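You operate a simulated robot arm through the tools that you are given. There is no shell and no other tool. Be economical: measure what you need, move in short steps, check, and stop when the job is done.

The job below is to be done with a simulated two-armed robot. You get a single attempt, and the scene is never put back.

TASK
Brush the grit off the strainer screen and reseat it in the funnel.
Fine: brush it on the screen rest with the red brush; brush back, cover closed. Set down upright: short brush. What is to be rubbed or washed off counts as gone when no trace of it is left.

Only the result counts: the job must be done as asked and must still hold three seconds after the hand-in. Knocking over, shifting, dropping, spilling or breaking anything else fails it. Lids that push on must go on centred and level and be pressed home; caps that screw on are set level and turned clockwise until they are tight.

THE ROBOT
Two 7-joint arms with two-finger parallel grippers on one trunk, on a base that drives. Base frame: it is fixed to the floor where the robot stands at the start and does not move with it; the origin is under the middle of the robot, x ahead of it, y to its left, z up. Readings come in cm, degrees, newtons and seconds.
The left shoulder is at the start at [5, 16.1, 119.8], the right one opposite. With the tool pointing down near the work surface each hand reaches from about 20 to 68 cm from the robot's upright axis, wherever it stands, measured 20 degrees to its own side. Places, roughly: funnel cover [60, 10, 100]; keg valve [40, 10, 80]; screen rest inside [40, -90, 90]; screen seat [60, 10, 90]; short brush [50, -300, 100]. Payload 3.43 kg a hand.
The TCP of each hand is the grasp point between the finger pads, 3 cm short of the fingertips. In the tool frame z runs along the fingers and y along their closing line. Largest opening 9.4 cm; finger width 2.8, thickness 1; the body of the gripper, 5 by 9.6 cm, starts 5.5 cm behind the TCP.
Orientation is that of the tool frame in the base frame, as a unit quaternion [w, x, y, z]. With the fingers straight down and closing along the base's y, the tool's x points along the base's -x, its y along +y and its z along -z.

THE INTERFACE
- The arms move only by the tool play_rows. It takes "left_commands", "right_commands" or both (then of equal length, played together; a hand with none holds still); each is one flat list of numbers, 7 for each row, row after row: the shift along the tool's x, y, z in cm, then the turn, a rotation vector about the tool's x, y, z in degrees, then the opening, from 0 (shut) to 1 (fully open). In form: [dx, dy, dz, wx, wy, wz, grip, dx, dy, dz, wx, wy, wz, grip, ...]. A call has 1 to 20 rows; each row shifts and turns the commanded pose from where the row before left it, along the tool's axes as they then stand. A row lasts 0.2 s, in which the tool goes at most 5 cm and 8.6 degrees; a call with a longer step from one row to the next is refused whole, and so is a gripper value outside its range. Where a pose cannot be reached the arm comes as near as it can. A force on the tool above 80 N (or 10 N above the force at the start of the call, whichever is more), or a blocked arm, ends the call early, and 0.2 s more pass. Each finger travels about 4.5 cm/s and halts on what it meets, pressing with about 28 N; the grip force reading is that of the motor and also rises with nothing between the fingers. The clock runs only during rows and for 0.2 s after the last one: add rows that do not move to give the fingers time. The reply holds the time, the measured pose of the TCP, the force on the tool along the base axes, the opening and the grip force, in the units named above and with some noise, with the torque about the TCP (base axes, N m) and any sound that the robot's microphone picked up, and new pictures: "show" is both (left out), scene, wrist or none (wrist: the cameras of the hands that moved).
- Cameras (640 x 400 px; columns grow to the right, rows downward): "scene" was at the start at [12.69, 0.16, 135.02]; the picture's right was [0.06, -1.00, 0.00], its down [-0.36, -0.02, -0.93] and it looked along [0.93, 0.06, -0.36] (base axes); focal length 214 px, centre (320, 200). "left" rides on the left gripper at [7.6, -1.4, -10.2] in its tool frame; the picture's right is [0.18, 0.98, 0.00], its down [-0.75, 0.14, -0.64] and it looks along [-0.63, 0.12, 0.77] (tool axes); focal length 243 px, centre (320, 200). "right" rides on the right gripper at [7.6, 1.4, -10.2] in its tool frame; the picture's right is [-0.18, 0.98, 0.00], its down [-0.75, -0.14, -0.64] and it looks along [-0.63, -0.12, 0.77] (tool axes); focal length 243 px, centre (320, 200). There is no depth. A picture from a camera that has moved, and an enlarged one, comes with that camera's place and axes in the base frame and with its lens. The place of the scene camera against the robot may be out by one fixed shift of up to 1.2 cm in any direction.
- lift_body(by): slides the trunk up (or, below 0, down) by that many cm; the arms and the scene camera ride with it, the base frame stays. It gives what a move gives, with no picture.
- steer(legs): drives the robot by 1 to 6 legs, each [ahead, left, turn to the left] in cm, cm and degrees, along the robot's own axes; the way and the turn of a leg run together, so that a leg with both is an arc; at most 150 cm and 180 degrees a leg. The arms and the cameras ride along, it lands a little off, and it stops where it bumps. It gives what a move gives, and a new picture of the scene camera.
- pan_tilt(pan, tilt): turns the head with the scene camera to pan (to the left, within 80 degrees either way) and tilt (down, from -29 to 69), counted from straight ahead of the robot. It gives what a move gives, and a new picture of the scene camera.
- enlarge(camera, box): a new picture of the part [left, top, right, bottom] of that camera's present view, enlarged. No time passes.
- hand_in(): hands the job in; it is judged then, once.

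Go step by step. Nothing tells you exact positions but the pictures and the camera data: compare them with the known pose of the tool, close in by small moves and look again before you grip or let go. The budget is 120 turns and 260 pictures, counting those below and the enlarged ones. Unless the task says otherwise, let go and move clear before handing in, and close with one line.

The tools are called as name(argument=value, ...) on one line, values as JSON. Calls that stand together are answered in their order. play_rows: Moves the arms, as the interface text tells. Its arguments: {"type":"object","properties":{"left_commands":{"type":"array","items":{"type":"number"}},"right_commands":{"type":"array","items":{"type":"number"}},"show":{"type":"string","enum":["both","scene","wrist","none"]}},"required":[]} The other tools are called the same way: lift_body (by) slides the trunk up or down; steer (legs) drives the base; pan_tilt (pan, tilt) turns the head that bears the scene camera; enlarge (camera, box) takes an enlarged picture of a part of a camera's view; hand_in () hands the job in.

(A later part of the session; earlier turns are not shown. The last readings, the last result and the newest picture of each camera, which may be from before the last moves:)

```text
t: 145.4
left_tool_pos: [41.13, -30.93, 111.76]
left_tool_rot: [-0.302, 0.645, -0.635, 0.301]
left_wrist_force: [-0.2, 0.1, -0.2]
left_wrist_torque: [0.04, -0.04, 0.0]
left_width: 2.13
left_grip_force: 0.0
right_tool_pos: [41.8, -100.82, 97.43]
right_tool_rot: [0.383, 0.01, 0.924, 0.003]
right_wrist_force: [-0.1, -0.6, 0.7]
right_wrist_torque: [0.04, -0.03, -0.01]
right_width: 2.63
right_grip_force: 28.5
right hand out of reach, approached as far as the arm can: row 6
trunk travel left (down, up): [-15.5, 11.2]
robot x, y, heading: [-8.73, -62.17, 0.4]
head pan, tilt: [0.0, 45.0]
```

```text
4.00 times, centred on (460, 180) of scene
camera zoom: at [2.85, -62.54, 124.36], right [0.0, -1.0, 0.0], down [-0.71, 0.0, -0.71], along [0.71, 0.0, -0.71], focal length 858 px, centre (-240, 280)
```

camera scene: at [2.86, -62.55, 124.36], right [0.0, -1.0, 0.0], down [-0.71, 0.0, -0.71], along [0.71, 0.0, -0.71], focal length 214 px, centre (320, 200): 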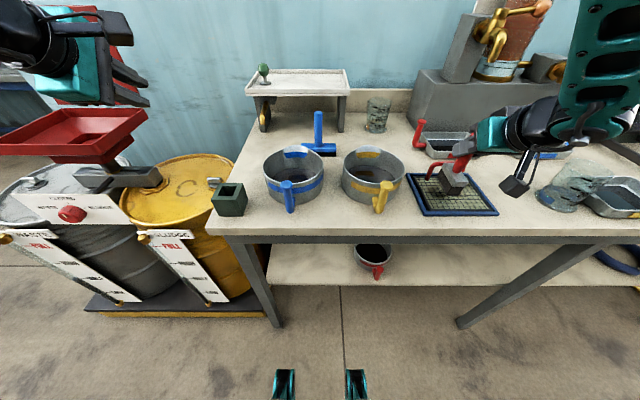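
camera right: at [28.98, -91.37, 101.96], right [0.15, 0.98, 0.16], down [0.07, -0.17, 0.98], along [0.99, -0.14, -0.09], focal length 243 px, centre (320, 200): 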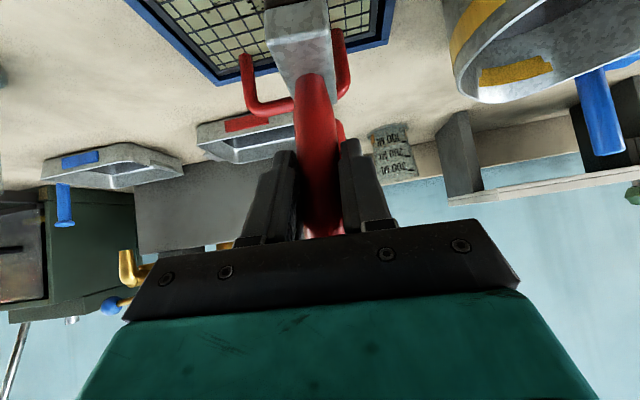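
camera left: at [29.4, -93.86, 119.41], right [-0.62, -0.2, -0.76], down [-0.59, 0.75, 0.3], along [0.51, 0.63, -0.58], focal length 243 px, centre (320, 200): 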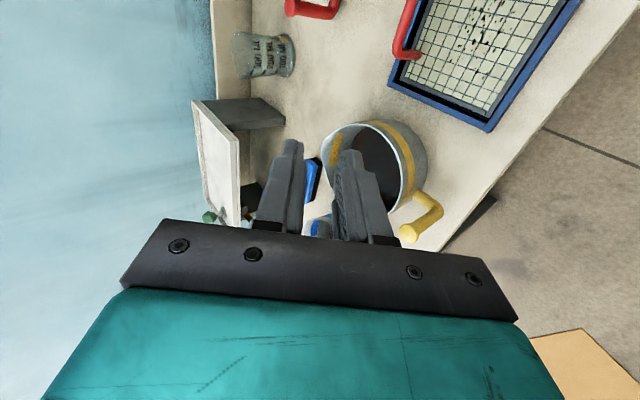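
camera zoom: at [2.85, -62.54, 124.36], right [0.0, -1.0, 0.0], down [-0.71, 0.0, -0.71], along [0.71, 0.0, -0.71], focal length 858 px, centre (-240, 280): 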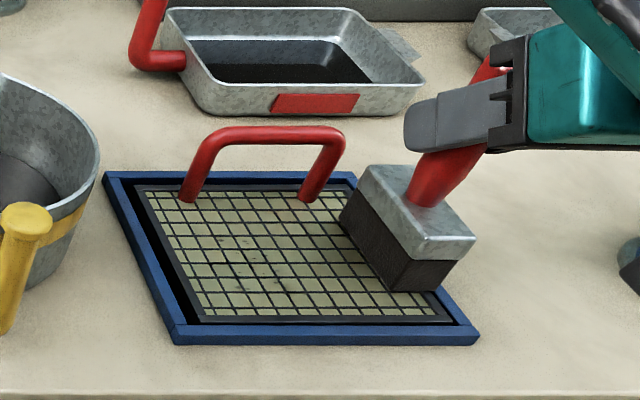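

Nearly clean, with faint traces left. I'll press a little more and repeat the strokes.

play_rows(right_commands=[0.1, 1.5, 0.1, 0, 0, 0, 0, 0, 1.5, 0, 0, 0, 0, 0, 0, 1.5, 0, 0, 0, 0, 0, 0, 1.5, 0, 0, 0, 0, 0, 0, 1.5, 0, 0, 0, 0, 0, 0, 1.2, 0, 0, 0, 0, 0, 0.3, 0, -0.3, 0, 0, 0, 0, 0, -1.5, 0, 0, 0, 0, 0, 0, -1.5, 0, 0, 0, 0, 0, 0, -1.5, 0, 0, 0, 0, 0, 0, -1.5, 0, 0, 0, 0, 0, 0, -1.5, 0, 0, 0, 0, 0, 0, -1.2, 0, 0, 0, 0, 0, 0, 0, 0, 0, 0, 0, 0], show="none")

play_rows(right_commands=[0, 1.5, 0, 0, 0, 0, 0, 0, 1.5, 0, 0, 0, 0, 0, 0, 1.5, 0, 0, 0, 0, 0, 0, 1.5, 0, 0, 0, 0, 0, 0, 1.5, 0, 0, 0, 0, 0, 0, 1.2, 0, 0, 0, 0, 0, -0.5, 0, 0.5, 0, 0, 0, 0, 0, -1.5, 0, 0, 0, 0, 0, 0, -1.5, 0, 0, 0, 0, 0, 0, -1.5, 0, 0, 0, 0, 0, 0, -1.5, 0, 0, 0, 0, 0, 0, -1.5, 0, 0, 0, 0, 0, 0, -1.2, 0, 0, 0, 0, 0, -0.7, 0, -0.7, 0, 0, 0, 0, -0.7, 0, -0.7, 0, 0, 0, 0], show="none")

enlarge(camera="scene", box=[410, 140, 510, 220])

```text
t: 148.4
left_tool_pos: [41.05, -30.86, 111.95]
left_tool_rot: [-0.302, 0.645, -0.635, 0.3]
left_wrist_force: [-0.6, 0.1, 0.4]
left_wrist_torque: [-0.01, -0.01, 0.01]
left_width: 2.15
left_grip_force: 0.0
right_tool_pos: [41.45, -100.78, 97.3]
right_tool_rot: [0.383, 0.008, 0.924, 0.003]
right_wrist_force: [1.2, 1.6, 6.2]
right_wrist_torque: [0.06, -0.04, 0.06]
right_width: 2.62
right_grip_force: 28.2
trunk travel left (down, up): [-15.5, 11.2]
robot x, y, heading: [-8.61, -62.65, 0.2]
head pan, tilt: [0.0, 45.0]
```

```text
t: 151.6
left_tool_pos: [41.17, -31.02, 111.81]
left_tool_rot: [-0.302, 0.644, -0.636, 0.3]
left_wrist_force: [0.0, 0.0, -0.2]
left_wrist_torque: [0.01, 0.0, -0.01]
left_width: 2.17
left_grip_force: 0.0
right_tool_pos: [42.14, -100.83, 99.13]
right_tool_rot: [0.383, 0.009, 0.924, 0.004]
right_wrist_force: [0.4, 0.6, -0.7]
right_wrist_torque: [0.05, 0.01, 0.0]
right_width: 2.64
right_grip_force: 27.8
trunk travel left (down, up): [-15.5, 11.2]
robot x, y, heading: [-8.91, -62.31, -0.2]
head pan, tilt: [0.0, 45.0]
```

```text
5.00 times, centred on (460, 180) of scene
camera zoom: at [2.86, -62.56, 124.35], right [0.0, -1.0, 0.0], down [-0.71, 0.0, -0.71], along [0.71, 0.0, -0.71], focal length 1072 px, centre (-380, 300)
```

zoom: 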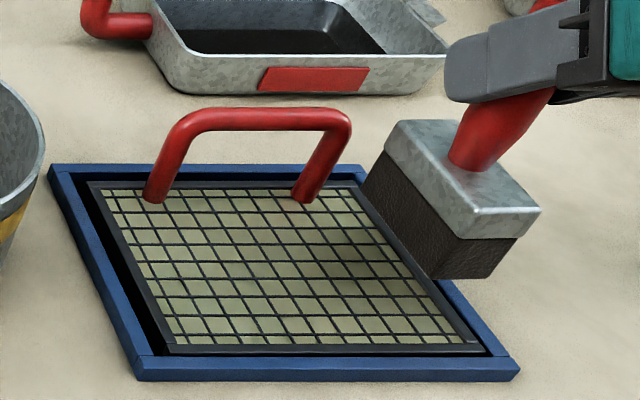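

The mesh looks clean. I'll raise the brush, bring the hand back to its home offset, and drive back to the brush's spot.

play_rows(right_commands=[-0.9, 0, -0.9, 0, 0, 0, 0, -0.9, 0, -0.9, 0, 0, 0, 0, -0.9, 0, -0.9, 0, 0, 0, 0, 0.6, 1.5, -0.6, 0, 0, 0, 0, 0.6, 1.5, -0.6, 0, 0, 0, 0, 0.6, 1.5, -0.6, 0, 0, 0, 0, 0.5, 1.5, -0.5, 0, 0, 0, 0, 0, 1.5, 0, 0, 0, 0, 0, 0, 0, 0, 0, 0, 0, 0], show="scene")

enlarge(camera="right", box=[100, 0, 500, 220])

```text
t: 153.6
left_tool_pos: [41.15, -30.86, 111.68]
left_tool_rot: [-0.302, 0.645, -0.635, 0.3]
left_wrist_force: [0.6, 0.4, -0.1]
left_wrist_torque: [-0.01, -0.02, -0.01]
left_width: 2.16
left_grip_force: 0.0
right_tool_pos: [38.99, -93.37, 103.14]
right_tool_rot: [0.384, 0.009, 0.923, 0.006]
right_wrist_force: [0.2, -0.2, -0.8]
right_wrist_torque: [-0.03, -0.01, 0.01]
right_width: 2.63
right_grip_force: 28.5
trunk travel left (down, up): [-15.5, 11.2]
robot x, y, heading: [-8.96, -62.43, 0.1]
head pan, tilt: [0.0, 45.0]
camera scene: at [2.87, -62.56, 124.35], right [0.0, -1.0, 0.0], down [-0.71, 0.0, -0.71], along [0.71, 0.0, -0.71], focal length 214 px, centre (320, 200)
```

scene: 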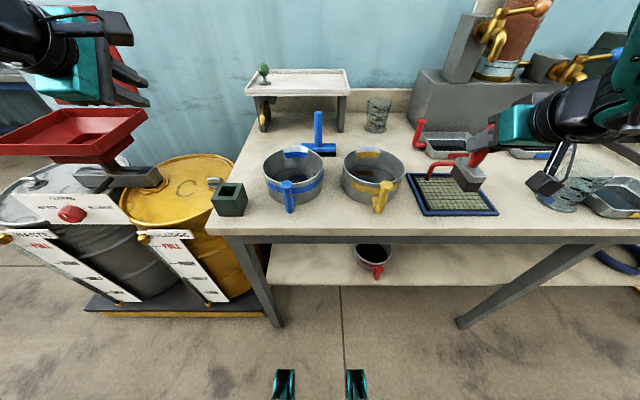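

```text
1.60 times, centred on (300, 110) of right
camera zoom: at [26.29, -91.79, 104.82], right [0.14, 0.98, 0.15], down [0.08, -0.16, 0.98], along [0.99, -0.13, -0.1], focal length 388 px, centre (352, 344)
```

zoom: 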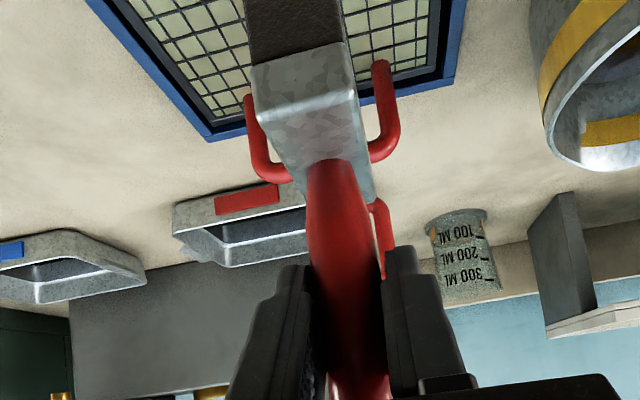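

steer(legs=[[0, -17.6, 0]])

enlarge(camera="scene", box=[320, 100, 520, 240])

enlarge(camera="scene", box=[335, 155, 425, 220])

```text
t: 155.1
left_tool_pos: [41.13, -48.47, 111.87]
left_tool_rot: [-0.303, 0.645, -0.635, 0.299]
left_wrist_force: [0.8, -0.1, 0.6]
left_wrist_torque: [-0.02, 0.0, 0.01]
left_width: 2.16
left_grip_force: 0.0
right_tool_pos: [39.07, -110.93, 103.17]
right_tool_rot: [0.383, 0.01, 0.924, 0.004]
right_wrist_force: [0.0, -0.7, -0.5]
right_wrist_torque: [0.02, 0.0, 0.03]
right_width: 2.63
right_grip_force: 28.1
trunk travel left (down, up): [-15.5, 11.2]
robot x, y, heading: [-8.87, -79.49, 0.3]
head pan, tilt: [0.0, 45.0]
camera scene: at [2.92, -80.14, 124.36], right [0.0, -1.0, 0.0], down [-0.71, 0.0, -0.71], along [0.71, 0.0, -0.71], focal length 214 px, centre (320, 200)
```

scene: 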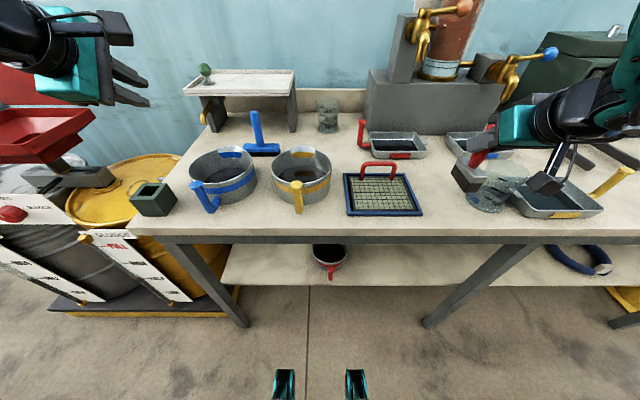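

```text
2.86 times, centred on (420, 170) of scene
camera zoom: at [2.92, -80.14, 124.36], right [0.0, -1.0, 0.0], down [-0.71, 0.0, -0.71], along [0.71, 0.0, -0.71], focal length 613 px, centre (34, 286)
```

zoom: 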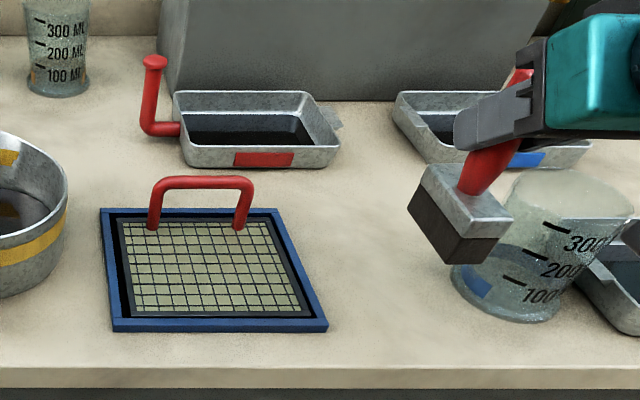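

```text
6.15 times, centred on (380, 188) of scene
camera zoom: at [2.92, -80.14, 124.36], right [0.0, -1.0, 0.0], down [-0.71, 0.0, -0.71], along [0.71, 0.0, -0.71], focal length 1320 px, centre (-49, 277)
```

zoom: 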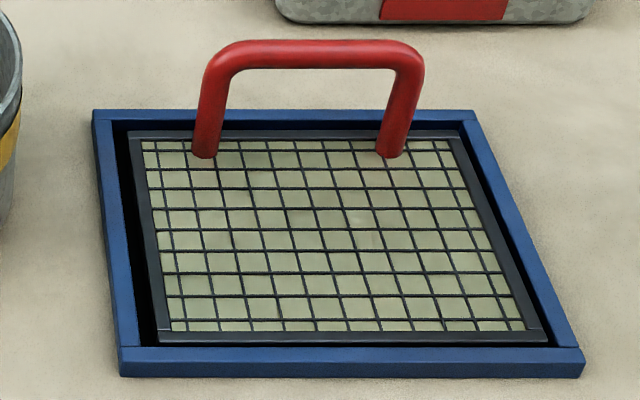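

The mesh looks clean. I'll lower the brush onto its original spot.

play_rows(right_commands=[1.0, 0, 0.6, 0, 0, 0, 0, 0.8, 0, 0.8, 0, 0, 0, 0, 0.8, 0, 0.8, 0, 0, 0, 0, 0.8, 0, 0.8, 0, 0, 0, 0, 0.7, 0, 0.7, 0, 0, 0, 0, 0, 0, 0, 0, 0, 0, 0], show="wrist")

enlarge(camera="scene", box=[400, 120, 520, 220])

```text
t: 156.5
left_tool_pos: [41.21, -48.39, 111.89]
left_tool_rot: [-0.302, 0.645, -0.634, 0.301]
left_wrist_force: [-0.2, 0.4, 0.3]
left_wrist_torque: [0.04, 0.01, 0.01]
left_width: 2.15
left_grip_force: 0.0
right_tool_pos: [38.67, -111.01, 97.48]
right_tool_rot: [0.384, 0.017, 0.923, 0.008]
right_wrist_force: [0.5, -0.1, -0.5]
right_wrist_torque: [0.0, 0.01, -0.01]
right_width: 2.61
right_grip_force: 28.1
trunk travel left (down, up): [-15.5, 11.2]
robot x, y, heading: [-8.69, -79.49, 0.1]
head pan, tilt: [0.0, 45.0]
camera right: at [26.05, -109.41, 99.22], right [0.15, 0.98, 0.16], down [0.07, -0.17, 0.98], along [0.99, -0.14, -0.1], focal length 243 px, centre (320, 200)
```

right: 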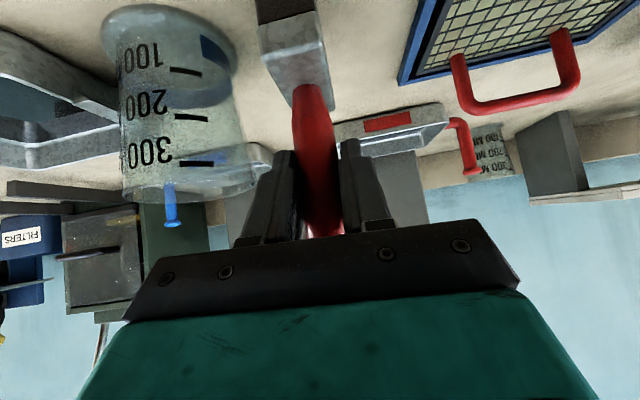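

```text
4.00 times, centred on (460, 170) of scene
camera zoom: at [2.92, -80.07, 124.36], right [0.0, -1.0, 0.0], down [-0.71, 0.0, -0.71], along [0.71, 0.0, -0.71], focal length 858 px, centre (-240, 320)
```

zoom: 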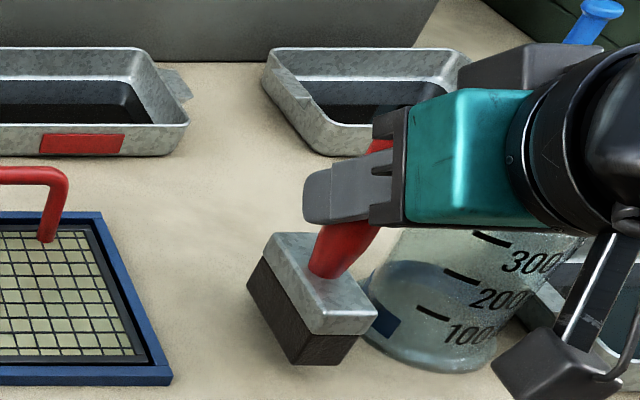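

The brush pitched a few degrees in the grip, so I'll lower gently and let the table square it before releasing.

play_rows(right_commands=[0.14, 0, 0.14, 0, 0, 0, 0, 0.14, 0, 0.14, 0, 0, 0, 0, 0.14, 0, 0.14, 0, 0, 0, 0, 0, 0, 0, 0, 0, 0, 0], show="none")

play_rows(right_commands=[0.14, 0, 0.14, 0, 0, 0, 0, 0.14, 0, 0.14, 0, 0, 0, 0, 0, 0, 0, 0, 0, 0, 0], show="wrist")

enlarge(camera="scene", box=[400, 120, 520, 220])

```text
t: 157.5
left_tool_pos: [41.24, -48.36, 111.75]
left_tool_rot: [-0.302, 0.645, -0.634, 0.301]
left_wrist_force: [0.4, -0.6, -0.4]
left_wrist_torque: [0.01, 0.0, -0.02]
left_width: 2.17
left_grip_force: 0.1
right_tool_pos: [38.64, -111.12, 97.03]
right_tool_rot: [0.383, 0.016, 0.923, 0.009]
right_wrist_force: [-0.5, 0.1, -0.6]
right_wrist_torque: [0.01, 0.0, 0.06]
right_width: 2.64
right_grip_force: 27.9
trunk travel left (down, up): [-15.5, 11.2]
robot x, y, heading: [-8.89, -79.48, 0.3]
head pan, tilt: [0.0, 45.0]
```

```text
t: 158.3
left_tool_pos: [41.26, -48.4, 111.71]
left_tool_rot: [-0.302, 0.645, -0.635, 0.3]
left_wrist_force: [0.5, -0.2, 0.0]
left_wrist_torque: [-0.01, 0.01, 0.02]
left_width: 2.14
left_grip_force: 0.1
right_tool_pos: [38.64, -111.12, 96.55]
right_tool_rot: [0.383, 0.016, 0.924, 0.009]
right_wrist_force: [0.0, 0.2, -0.8]
right_wrist_torque: [0.0, 0.04, 0.02]
right_width: 2.63
right_grip_force: 28.1
trunk travel left (down, up): [-15.5, 11.2]
robot x, y, heading: [-8.33, -79.55, 0.2]
head pan, tilt: [0.0, 45.0]
camera right: at [25.95, -109.42, 98.19], right [0.15, 0.98, 0.16], down [0.07, -0.17, 0.98], along [0.99, -0.14, -0.1], focal length 243 px, centre (320, 200)
```

right: 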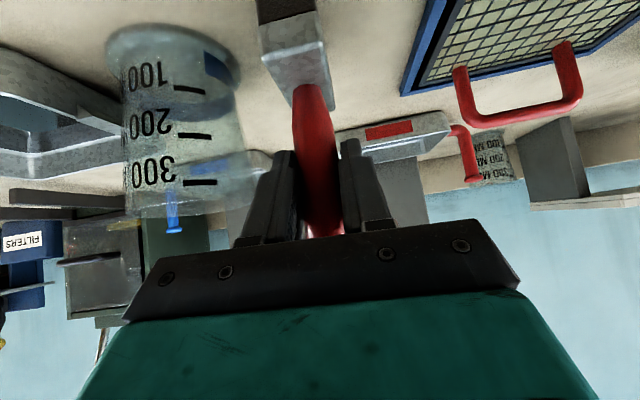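

```text
4.00 times, centred on (460, 170) of scene
camera zoom: at [2.92, -80.07, 124.35], right [0.0, -1.0, 0.0], down [-0.71, 0.0, -0.71], along [0.71, 0.0, -0.71], focal length 858 px, centre (-240, 320)
```

zoom: 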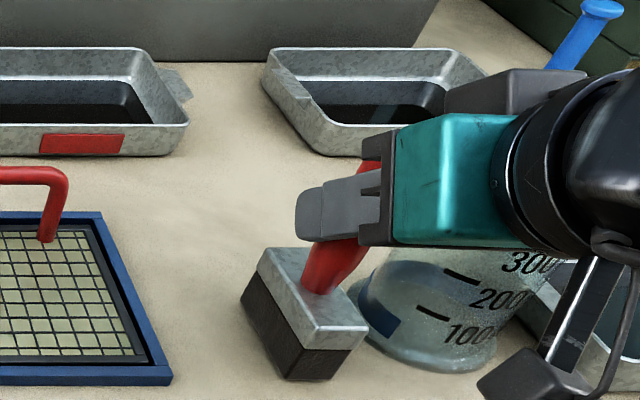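

play_rows(right_commands=[0.11, 0, 0.11, 0, 0, 0, 0, 0.11, 0, 0.11, 0, 0, 0, 0, 0, 0, 0, 0, 0, 0, 0], show="none")

play_rows(right_commands=[0.11, 0, 0.11, 0, 0, 0, 0, 0.11, 0, 0.11, 0, 0, 0, 0, 0, 0, 0, 0, 0, 0, 0], show="none")

```text
t: 159.1
left_tool_pos: [41.22, -48.31, 111.82]
left_tool_rot: [-0.302, 0.644, -0.635, 0.301]
left_wrist_force: [0.3, -0.3, 0.3]
left_wrist_torque: [0.0, 0.01, -0.02]
left_width: 2.17
left_grip_force: 0.0
right_tool_pos: [38.58, -111.12, 96.16]
right_tool_rot: [0.384, 0.016, 0.923, 0.007]
right_wrist_force: [0.4, 2.4, 2.4]
right_wrist_torque: [0.08, 0.06, -0.04]
right_width: 2.65
right_grip_force: 28.2
trunk travel left (down, up): [-15.5, 11.2]
robot x, y, heading: [-8.92, -79.66, 0.3]
head pan, tilt: [0.0, 45.0]
```

```text
t: 159.9
left_tool_pos: [41.1, -48.29, 111.86]
left_tool_rot: [-0.303, 0.645, -0.634, 0.3]
left_wrist_force: [-0.7, -0.3, 0.5]
left_wrist_torque: [-0.03, -0.02, -0.01]
left_width: 2.16
left_grip_force: 0.0
right_tool_pos: [38.62, -110.98, 96.32]
right_tool_rot: [0.386, 0.016, 0.922, 0.006]
right_wrist_force: [-1.2, 2.3, 15.9]
right_wrist_torque: [-0.03, 0.45, -0.07]
right_width: 2.64
right_grip_force: 27.5
trunk travel left (down, up): [-15.5, 11.2]
robot x, y, heading: [-8.66, -79.75, 0.1]
head pan, tilt: [0.0, 45.0]
```

The brush is on the table. I'll open the fingers and retreat straight back along them.

play_rows(right_commands=[-0.1, 0, -0.1, 0, 0, 0, 0.3, 0, 0, 0, 0, 0, 0, 0.45, 0, 0, 0, 0, 0, 0, 0.45, 0, 0, -1, 0, 0, 0, 0.45, 0, 0, -2.5, 0, 0, 0, 0.45, 0, 0, -3, 0, 0, 0, 0.45, 0, 0, -3, 0, 0, 0, 0.45, -1, 0, -3, 0, 0, 0, 0.45, -3, 0, -3, 0, 0, 0, 0.45], show="wrist")

enlarge(camera="scene", box=[340, 100, 520, 230])

```text
t: 161.9
left_tool_pos: [41.03, -48.41, 111.86]
left_tool_rot: [-0.302, 0.645, -0.635, 0.3]
left_wrist_force: [0.7, 0.1, 0.5]
left_wrist_torque: [0.04, -0.02, -0.03]
left_width: 2.15
left_grip_force: 0.1
right_tool_pos: [30.57, -110.97, 109.87]
right_tool_rot: [0.383, 0.01, 0.924, 0.003]
right_wrist_force: [0.3, 0.4, 0.1]
right_wrist_torque: [0.04, -0.02, 0.01]
right_width: 4.25
right_grip_force: 0.1
trunk travel left (down, up): [-15.5, 11.2]
robot x, y, heading: [-8.64, -79.39, 0.2]
head pan, tilt: [0.0, 45.0]
camera right: at [17.85, -109.34, 111.61], right [0.14, 0.98, 0.14], down [0.08, -0.16, 0.98], along [0.99, -0.13, -0.1], focal length 243 px, centre (320, 200)
```

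right: 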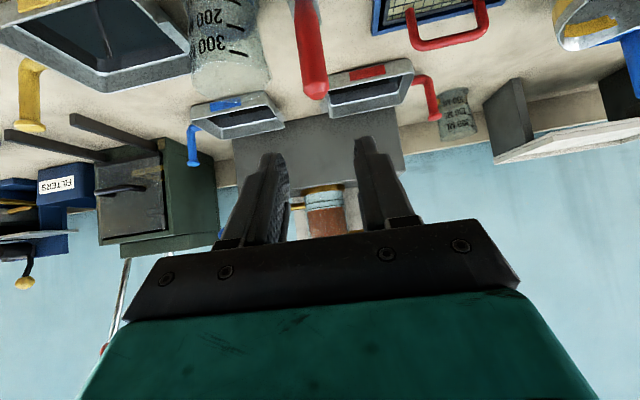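

```text
3.08 times, centred on (430, 165) of scene
camera zoom: at [2.87, -80.05, 124.36], right [0.0, -1.0, 0.0], down [-0.71, 0.0, -0.71], along [0.71, 0.0, -0.71], focal length 660 px, centre (-18, 308)
```

zoom: 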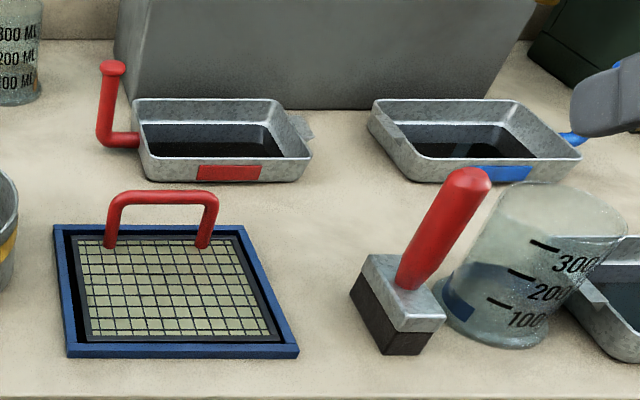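

The brush is back upright in its place. Now I'll drive back so the left hand can pick up the screen again.

steer(legs=[[-5, 0, 0], [0, -38.2, 0]])

play_rows(left_commands=[4, 0, 2, 0, 0, 0, 0.3, 3, 2, 2, 0, 0, 0, 0.3, 2, 2, 2, 0, 0, 0, 0.3, 0, 2, 2, 0, 0, 0, 0.3, 0, 2, 2, 0, 0, 0, 0.3, 0, 0, 0, 0, 0, 0, 0.3], show="both")

enlarge(camera="left", box=[220, 0, 620, 250])

```text
t: 164.8
left_tool_pos: [36.33, -86.45, 111.8]
left_tool_rot: [-0.302, 0.646, -0.634, 0.299]
left_wrist_force: [0.3, -0.6, 1.0]
left_wrist_torque: [0.06, 0.01, 0.02]
left_width: 2.15
left_grip_force: 0.0
right_tool_pos: [25.96, -148.83, 109.79]
right_tool_rot: [0.383, 0.008, 0.924, 0.005]
right_wrist_force: [-0.3, 0.7, 0.0]
right_wrist_torque: [0.01, 0.0, 0.01]
right_width: 4.24
right_grip_force: 0.0
trunk travel left (down, up): [-15.5, 11.2]
robot x, y, heading: [-13.44, -117.66, 0.5]
head pan, tilt: [0.0, 45.0]
camera scene: at [-1.91, -118.12, 124.36], right [0.01, -1.0, 0.0], down [-0.71, 0.0, -0.71], along [0.71, 0.0, -0.71], focal length 214 px, centre (320, 200)
```

scene: 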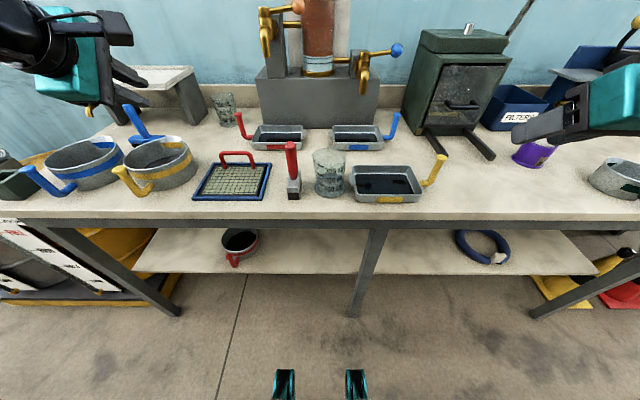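

```text
t: 166.2
left_tool_pos: [38.95, -95.22, 99.16]
left_tool_rot: [-0.302, 0.646, -0.634, 0.299]
left_wrist_force: [0.0, -0.1, -0.8]
left_wrist_torque: [-0.02, 0.0, 0.0]
left_width: 2.84
left_grip_force: 0.1
right_tool_pos: [25.87, -148.93, 109.96]
right_tool_rot: [0.383, 0.007, 0.924, 0.005]
right_wrist_force: [0.4, 0.6, -0.5]
right_wrist_torque: [-0.02, -0.01, 0.01]
right_width: 4.22
right_grip_force: 0.0
trunk travel left (down, up): [-15.5, 11.2]
robot x, y, heading: [-13.37, -117.81, 0.4]
head pan, tilt: [0.0, 45.0]
camera scene: at [-1.92, -118.08, 124.36], right [0.01, -1.0, 0.0], down [-0.71, 0.0, -0.71], along [0.71, 0.0, -0.71], focal length 214 px, centre (320, 200)
camera left: at [32.15, -102.98, 106.79], right [-0.62, -0.2, -0.76], down [-0.6, 0.74, 0.3], along [0.51, 0.64, -0.58], focal length 243 px, centre (320, 200)
```

scene: 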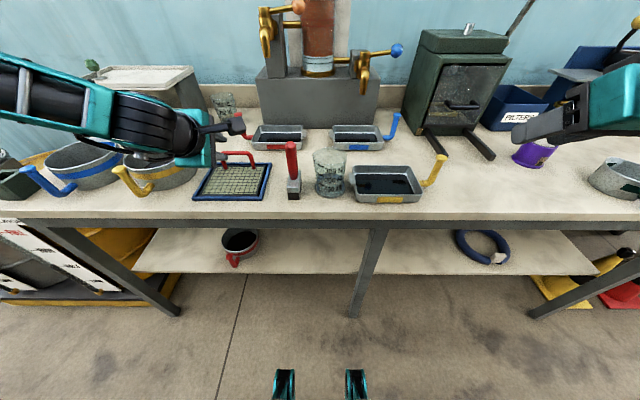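
left: 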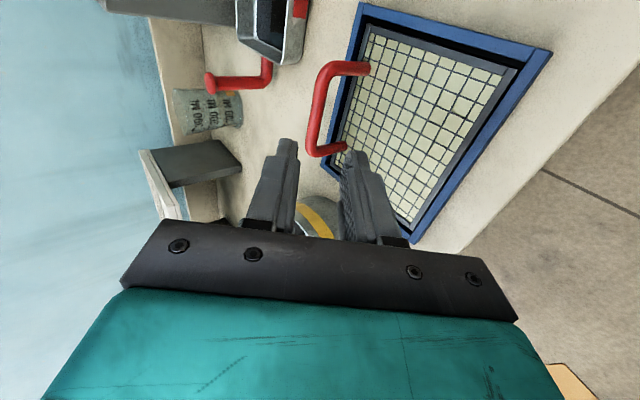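

```text
1.60 times, centred on (420, 125) of left
camera zoom: at [32.15, -102.98, 106.79], right [-0.62, -0.2, -0.76], down [-0.6, 0.74, 0.3], along [0.51, 0.64, -0.58], focal length 388 px, centre (160, 320)
```

zoom: 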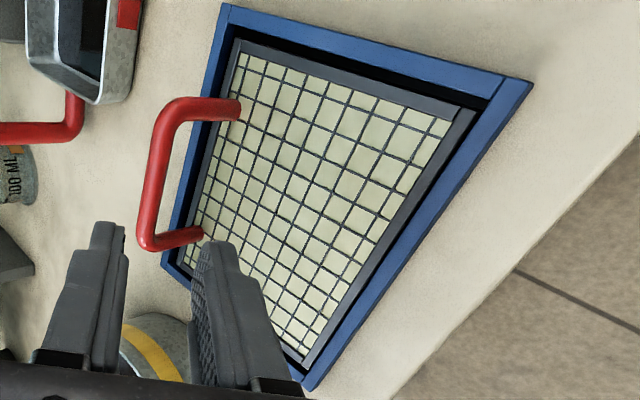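

The mesh is spotless in the close view. The bar is at (47.6, -95.0, 92.6); I'll advance 7 cm and check.

play_rows(left_commands=[-0.2, -0.2, 2.5, 0, 0, 0, 0.25, 0, 0, 2.5, 0, 0, 0, 0.23, 0, 0, 2, 0, 0, 0, 0.23, 0, 0, 1.5, 0, 0, 0, 0.23, 0, 0, 0, 0, 0, 0, 0.23], show="wrist")

enlarge(camera="left", box=[240, 40, 440, 240])

```text
t: 167.4
left_tool_pos: [45.71, -94.89, 94.04]
left_tool_rot: [-0.303, 0.645, -0.634, 0.3]
left_wrist_force: [0.0, 0.2, -0.5]
left_wrist_torque: [0.02, -0.03, 0.01]
left_width: 2.14
left_grip_force: 0.0
right_tool_pos: [25.82, -148.96, 109.93]
right_tool_rot: [0.383, 0.008, 0.924, 0.005]
right_wrist_force: [0.2, 0.4, 0.4]
right_wrist_torque: [-0.02, 0.03, 0.02]
right_width: 4.24
right_grip_force: 0.1
trunk travel left (down, up): [-15.5, 11.2]
robot x, y, heading: [-13.38, -117.69, -0.2]
head pan, tilt: [0.0, 45.0]
camera left: at [38.88, -102.68, 101.63], right [-0.62, -0.2, -0.76], down [-0.6, 0.74, 0.3], along [0.51, 0.64, -0.58], focal length 243 px, centre (320, 200)
```

left: 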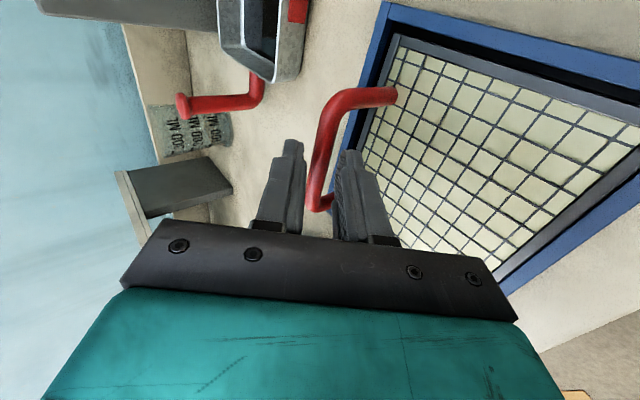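

```text
2.00 times, centred on (340, 140) of left
camera zoom: at [38.88, -102.68, 101.63], right [-0.62, -0.2, -0.76], down [-0.6, 0.74, 0.3], along [0.51, 0.64, -0.58], focal length 485 px, centre (280, 320)
```

zoom: 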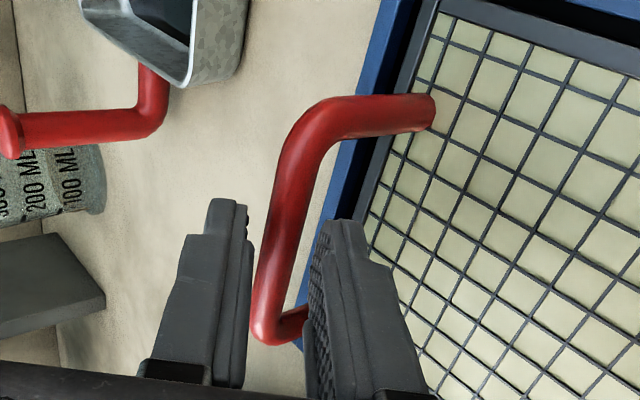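

play_rows(left_commands=[0, 0, 0.8, 0, 0, 0, 0.23, 0, 0, 0.8, 0, 0, 0, 0.23, 0, 0, 0, 0, 0, 0, 0.1, 0, 0, 0, 0, 0, 0, 0, 0, 0, 0, 0, 0, 0, 0], show="wrist")

```text
t: 168.6
left_tool_pos: [46.91, -95.04, 92.95]
left_tool_rot: [-0.303, 0.646, -0.633, 0.3]
left_wrist_force: [0.4, 0.2, -0.7]
left_wrist_torque: [0.11, -0.04, -0.09]
left_width: 1.31
left_grip_force: 28.0
right_tool_pos: [26.02, -148.81, 109.81]
right_tool_rot: [0.382, 0.007, 0.924, 0.005]
right_wrist_force: [-1.0, 0.4, -0.7]
right_wrist_torque: [0.03, -0.01, -0.01]
right_width: 4.21
right_grip_force: 0.2
trunk travel left (down, up): [-15.5, 11.2]
robot x, y, heading: [-13.35, -117.69, 0.3]
head pan, tilt: [0.0, 45.0]
camera left: at [40.1, -102.69, 100.61], right [-0.62, -0.2, -0.76], down [-0.6, 0.74, 0.3], along [0.5, 0.64, -0.58], focal length 243 px, centre (320, 200)
```

left: 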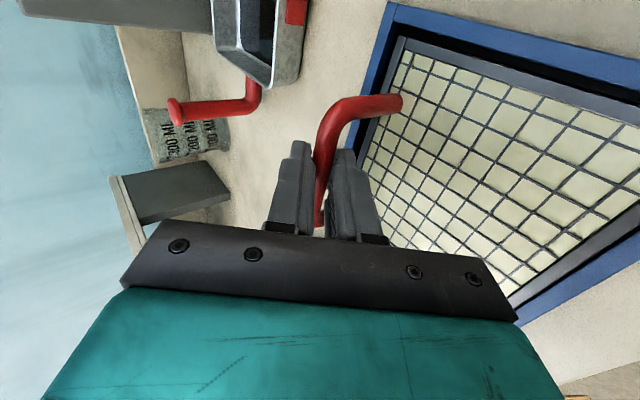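

Gripped as before, with only about a 0.3 cm offset in y. I'll lift it out of the rest.

play_rows(left_commands=[0, -0.3, -0.25, 0, 0, 0, 0, 0, -0.31, -0.26, 0, 0, 0, 0, 0, -0.4, -0.33, 0, 0, 0, 0, 0, -0.69, -0.57, 0, 0, 0, 0, 0, -0.69, -0.57, 0, 0, 0, 0, 0, -0.69, -0.57, 0, 0, 0, 0, 0, -0.69, -0.57, 0, 0, 0, 0, 0, -0.69, -0.57, 0, 0, 0, 0, 0, -0.69, -0.57, 0, 0, 0, 0, 0, -0.69, -0.57, 0, 0, 0, 0, 0, -0.69, -0.57, 0, 0, 0, 0, 0, -0.69, -0.57, 0, 0, 0, 0, 0, -0.69, -0.57, 0, 0, 0, 0, 0, -0.69, -0.57, 0, 0, 0, 0, 0, -0.69, -0.57, 0, 0, 0, 0, 0, -0.69, -0.57, 0, 0, 0, 0, 0, -0.69, -0.57, 0, 0, 0, 0, 0, -0.69, -0.57, 0, 0, 0, 0, 0, -0.69, -0.57, 0, 0, 0, 0, 0, -0.69, -0.57, 0, 0, 0, 0], show="both")

```text
t: 172.8
left_tool_pos: [46.96, -94.95, 109.52]
left_tool_rot: [-0.302, 0.646, -0.634, 0.299]
left_wrist_force: [-0.2, -0.2, -0.7]
left_wrist_torque: [-0.03, -0.04, 0.0]
left_width: 1.33
left_grip_force: 28.1
right_tool_pos: [25.84, -148.89, 109.8]
right_tool_rot: [0.384, 0.007, 0.923, 0.005]
right_wrist_force: [-0.3, -0.2, -0.3]
right_wrist_torque: [-0.01, -0.01, 0.01]
right_width: 4.23
right_grip_force: 0.1
trunk travel left (down, up): [-15.5, 11.2]
robot x, y, heading: [-13.12, -117.68, 0.4]
head pan, tilt: [0.0, 45.0]
camera scene: at [-1.9, -118.07, 124.35], right [0.01, -1.0, 0.0], down [-0.71, 0.0, -0.71], along [0.71, 0.0, -0.71], focal length 214 px, centre (320, 200)
camera left: at [40.1, -102.61, 117.15], right [-0.62, -0.2, -0.76], down [-0.6, 0.74, 0.3], along [0.51, 0.64, -0.58], focal length 243 px, centre (320, 200)
```

scene: 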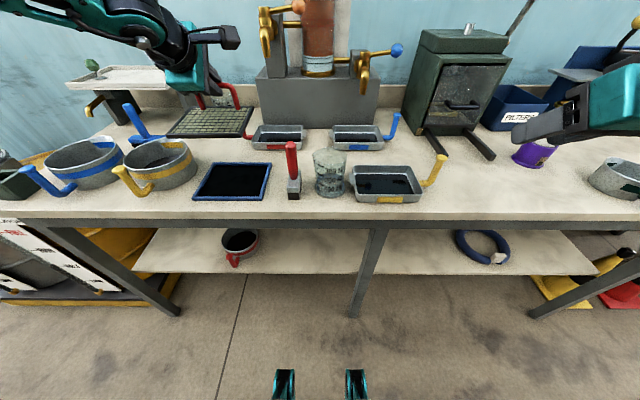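
left: 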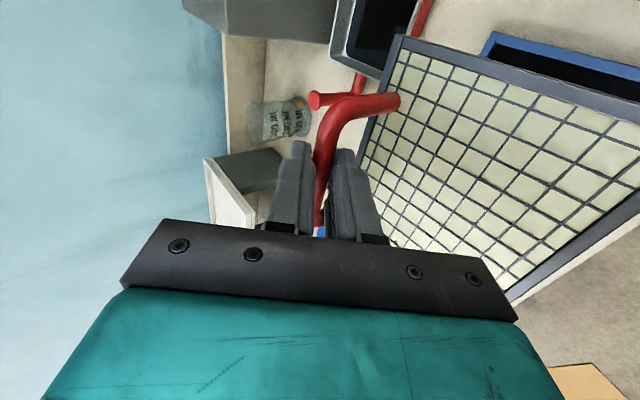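

Everything holds. I'll back off slightly, strafe left to the funnel and approach it.

steer(legs=[[-7, 0, 0], [0, 102.5, 0]])

pan_tilt(pan=0, tilt=50)

```text
t: 178.7
left_tool_pos: [39.62, 6.86, 109.46]
left_tool_rot: [-0.302, 0.645, -0.635, 0.3]
left_wrist_force: [0.8, 0.5, -1.2]
left_wrist_torque: [-0.02, -0.07, 0.0]
left_width: 1.32
left_grip_force: 27.8
right_tool_pos: [18.35, -47.07, 109.84]
right_tool_rot: [0.383, 0.01, 0.924, 0.004]
right_wrist_force: [0.3, 0.1, -0.2]
right_wrist_torque: [0.01, 0.01, 0.01]
right_width: 4.24
right_grip_force: 0.0
trunk travel left (down, up): [-15.5, 11.2]
robot x, y, heading: [-20.52, -15.72, -0.0]
head pan, tilt: [0.0, 45.0]
camera scene: at [-9.21, -16.14, 124.35], right [0.0, -1.0, 0.0], down [-0.71, 0.0, -0.71], along [0.71, 0.0, -0.71], focal length 214 px, centre (320, 200)
```

scene: 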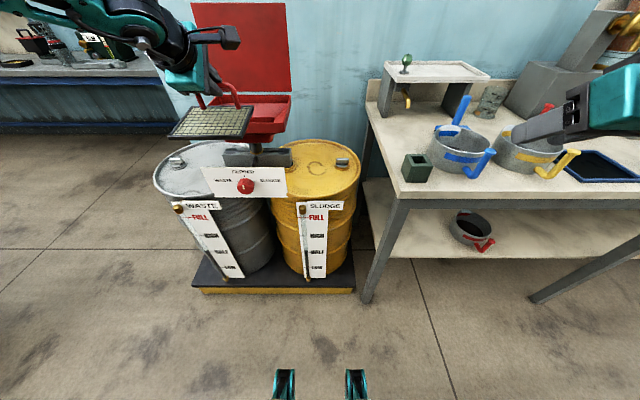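

```text
t: 179.3
left_tool_pos: [39.71, 6.78, 109.52]
left_tool_rot: [-0.302, 0.645, -0.635, 0.301]
left_wrist_force: [-0.1, 0.0, -1.9]
left_wrist_torque: [0.03, -0.04, 0.01]
left_width: 1.29
left_grip_force: 28.0
right_tool_pos: [18.39, -47.08, 109.87]
right_tool_rot: [0.383, 0.01, 0.924, 0.004]
right_wrist_force: [0.1, -0.1, 0.1]
right_wrist_torque: [0.0, -0.02, 0.0]
right_width: 4.23
right_grip_force: 0.1
trunk travel left (down, up): [-15.5, 11.2]
robot x, y, heading: [-20.83, -15.8, 0.4]
head pan, tilt: [0.0, 50.0]
camera scene: at [-9.64, -16.17, 123.66], right [0.0, -1.0, 0.0], down [-0.77, 0.0, -0.64], along [0.64, 0.0, -0.77], focal length 214 px, centre (320, 200)
```

scene: 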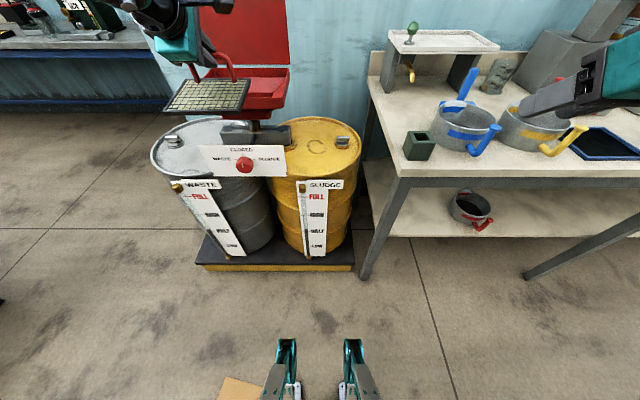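

I'll drive forward to put the screen over its seat.

steer(legs=[[26.9, 1.0, 0]])

enlarge(camera="scene", box=[120, 40, 320, 200])

enlarge(camera="left", box=[200, 0, 640, 300])

```text
t: 181.4
left_tool_pos: [66.61, 7.82, 109.46]
left_tool_rot: [-0.301, 0.645, -0.635, 0.3]
left_wrist_force: [-0.9, 0.5, -1.9]
left_wrist_torque: [-0.02, -0.07, 0.01]
left_width: 1.33
left_grip_force: 27.9
right_tool_pos: [45.39, -46.12, 109.87]
right_tool_rot: [0.383, 0.01, 0.924, 0.003]
right_wrist_force: [0.6, 0.4, 0.2]
right_wrist_torque: [0.0, -0.01, 0.04]
right_width: 4.22
right_grip_force: 0.0
trunk travel left (down, up): [-15.5, 11.2]
robot x, y, heading: [6.34, -14.75, -0.0]
head pan, tilt: [0.0, 50.0]
stopped in leg 1: the robot was blocked; the commanded pose is now the measured one
camera scene: at [17.3, -15.12, 123.67], right [0.0, -1.0, 0.0], down [-0.77, 0.0, -0.64], along [0.64, 0.0, -0.77], focal length 214 px, centre (320, 200)
```

scene: 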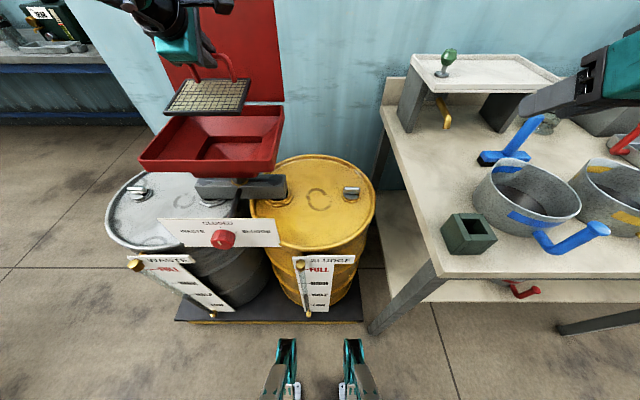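

```text
2.50 times, centred on (220, 120) of scene
camera zoom: at [17.3, -15.12, 123.67], right [0.0, -1.0, 0.0], down [-0.77, 0.0, -0.64], along [0.64, 0.0, -0.77], focal length 536 px, centre (570, 400)
```

zoom: 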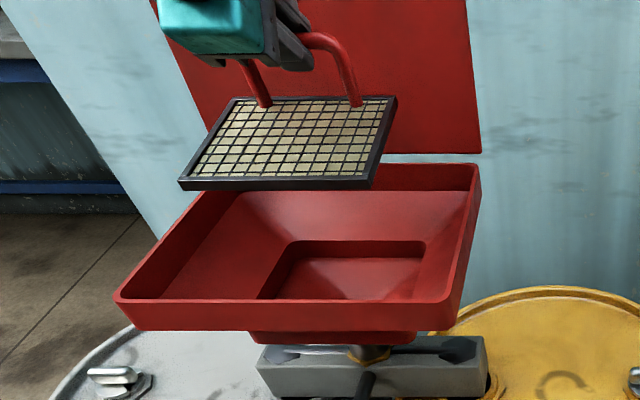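

```text
1.33 times, centred on (420, 150) of left
camera zoom: at [59.79, 0.18, 117.06], right [-0.63, -0.19, -0.76], down [-0.59, 0.75, 0.3], along [0.51, 0.64, -0.58], focal length 324 px, centre (187, 267)
```

zoom: 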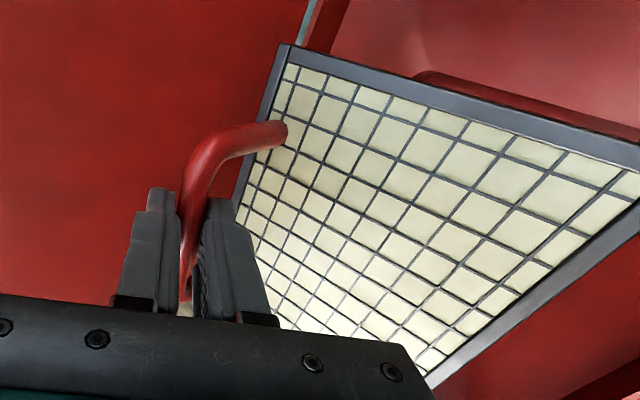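

The TCP is at [66.6, 7.8], matching the seat, and the barrel platform hasn't moved. I'll lower to about 97 and check alignment.

play_rows(left_commands=[0, 0.77, 0.64, 0, 0, 0, 0, 0, 0.77, 0.64, 0, 0, 0, 0, 0, 0.77, 0.64, 0, 0, 0, 0, 0, 0.77, 0.64, 0, 0, 0, 0, 0, 0.77, 0.64, 0, 0, 0, 0, 0, 0.77, 0.64, 0, 0, 0, 0, 0, 0.77, 0.64, 0, 0, 0, 0, 0, 0.77, 0.64, 0, 0, 0, 0, 0, 0.77, 0.64, 0, 0, 0, 0, 0, 0.77, 0.64, 0, 0, 0, 0, 0, 0.77, 0.64, 0, 0, 0, 0, 0, 0.77, 0.64, 0, 0, 0, 0, 0, 0, 0, 0, 0, 0, 0], show="wrist")

enlarge(camera="left", box=[200, 0, 640, 320])

enlarge(camera="scene", box=[120, 60, 300, 200])

```text
t: 184.2
left_tool_pos: [66.74, 7.8, 97.39]
left_tool_rot: [-0.302, 0.645, -0.635, 0.301]
left_wrist_force: [0.0, 0.3, -1.9]
left_wrist_torque: [-0.02, -0.02, 0.01]
left_width: 1.32
left_grip_force: 27.7
right_tool_pos: [45.37, -46.04, 109.82]
right_tool_rot: [0.383, 0.009, 0.924, 0.004]
right_wrist_force: [-0.2, -0.1, -0.7]
right_wrist_torque: [-0.05, 0.02, 0.01]
right_width: 4.25
right_grip_force: 0.2
trunk travel left (down, up): [-15.5, 11.2]
robot x, y, heading: [6.39, -14.33, -0.2]
head pan, tilt: [0.0, 50.0]
camera left: at [59.88, 0.09, 105.05], right [-0.62, -0.19, -0.76], down [-0.59, 0.75, 0.3], along [0.51, 0.64, -0.58], focal length 243 px, centre (320, 200)
```

left: 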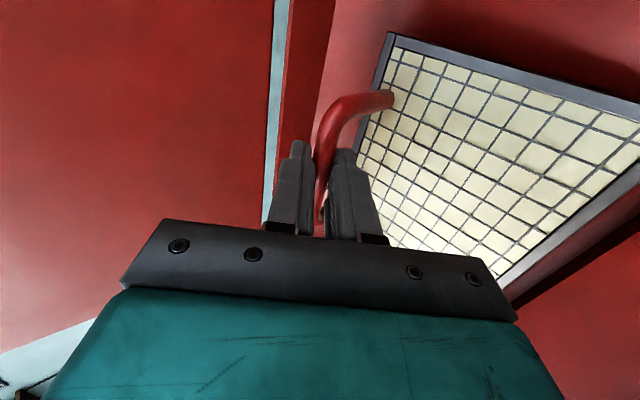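

```text
1.25 times, centred on (420, 160) of left
camera zoom: at [59.88, 0.09, 105.05], right [-0.62, -0.19, -0.76], down [-0.59, 0.75, 0.3], along [0.51, 0.64, -0.58], focal length 303 px, centre (195, 250)
```

zoom: 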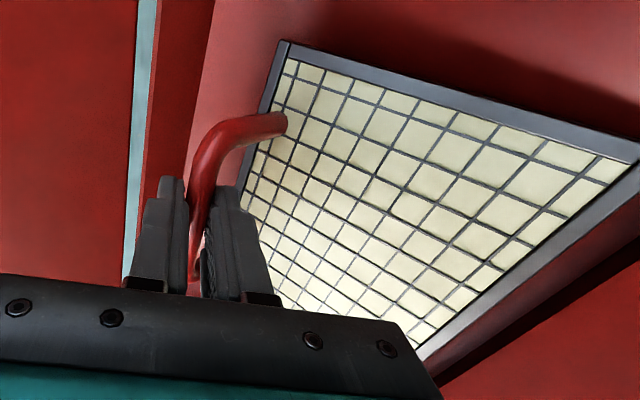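

```text
2.86 times, centred on (210, 130) of scene
camera zoom: at [17.31, -15.12, 123.66], right [0.0, -1.0, 0.0], down [-0.77, 0.0, -0.64], along [0.64, 0.0, -0.77], focal length 613 px, centre (634, 400)
```

zoom: 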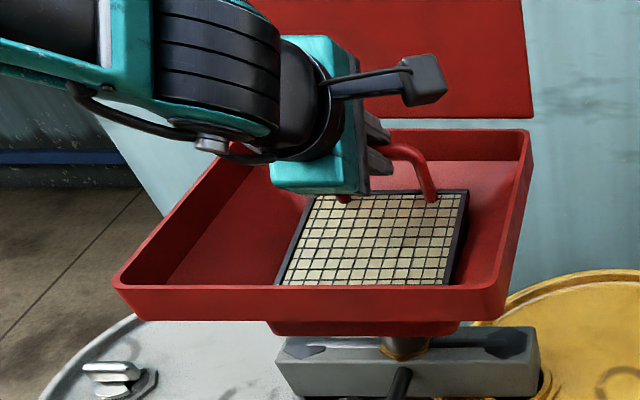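

The screen has drooped about 5° at the front in the grip. I'll pitch the hand back 5° to level it before going in.

play_rows(left_commands=[0, 0, 0, -2.5, 0, 0, 0, 0, 0, 0, -2.5, 0, 0, 0, 0, 0, 0, 0, 0, 0, 0], show="wrist")

enlarge(camera="scene", box=[120, 60, 300, 200])

enlarge(camera="left", box=[300, 0, 640, 320])

```text
t: 185.1
left_tool_pos: [66.71, 7.78, 97.55]
left_tool_rot: [-0.273, 0.657, -0.648, 0.272]
left_wrist_force: [0.5, -0.3, -1.7]
left_wrist_torque: [-0.01, -0.04, -0.01]
left_width: 1.32
left_grip_force: 27.8
right_tool_pos: [45.39, -46.02, 109.87]
right_tool_rot: [0.383, 0.01, 0.924, 0.003]
right_wrist_force: [0.0, -0.2, 0.5]
right_wrist_torque: [0.02, -0.01, 0.03]
right_width: 4.23
right_grip_force: 0.0
trunk travel left (down, up): [-15.5, 11.2]
robot x, y, heading: [6.03, -14.63, 0.1]
head pan, tilt: [0.0, 50.0]
camera left: at [60.54, 0.12, 105.64], right [-0.69, -0.19, -0.7], down [-0.56, 0.75, 0.35], along [0.45, 0.63, -0.63], focal length 243 px, centre (320, 200)
```

left: 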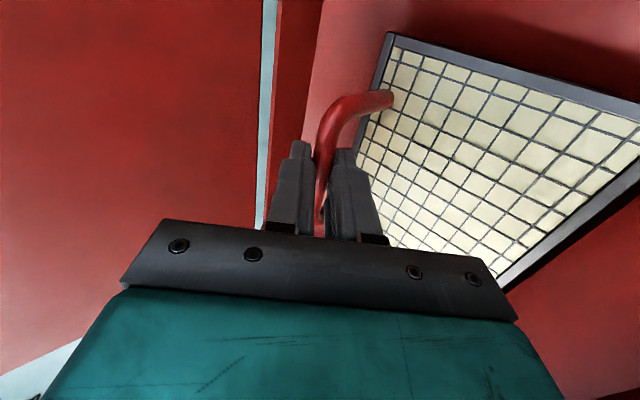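

```text
2.86 times, centred on (210, 130) of scene
camera zoom: at [17.32, -15.11, 123.66], right [0.0, -1.0, 0.0], down [-0.77, 0.0, -0.64], along [0.64, 0.0, -0.77], focal length 613 px, centre (634, 400)
```

zoom: 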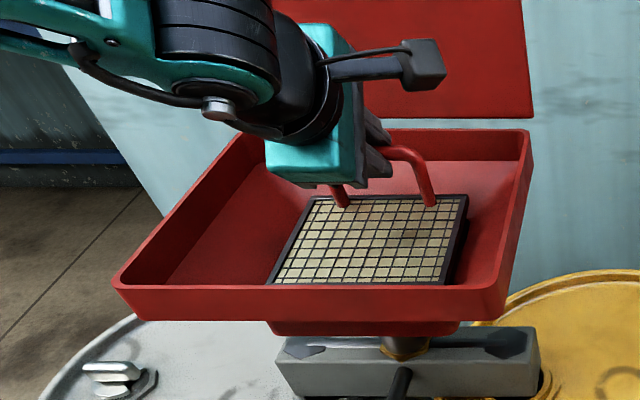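

```text
1.25 times, centred on (470, 160) of left
camera zoom: at [60.54, 0.12, 105.64], right [-0.69, -0.19, -0.7], down [-0.56, 0.75, 0.35], along [0.45, 0.63, -0.63], focal length 303 px, centre (132, 250)
```

zoom: 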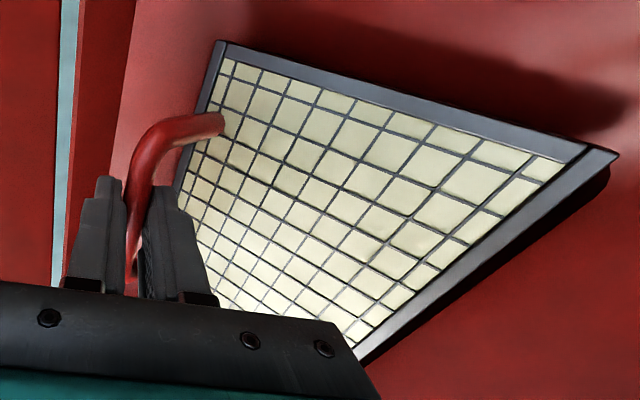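

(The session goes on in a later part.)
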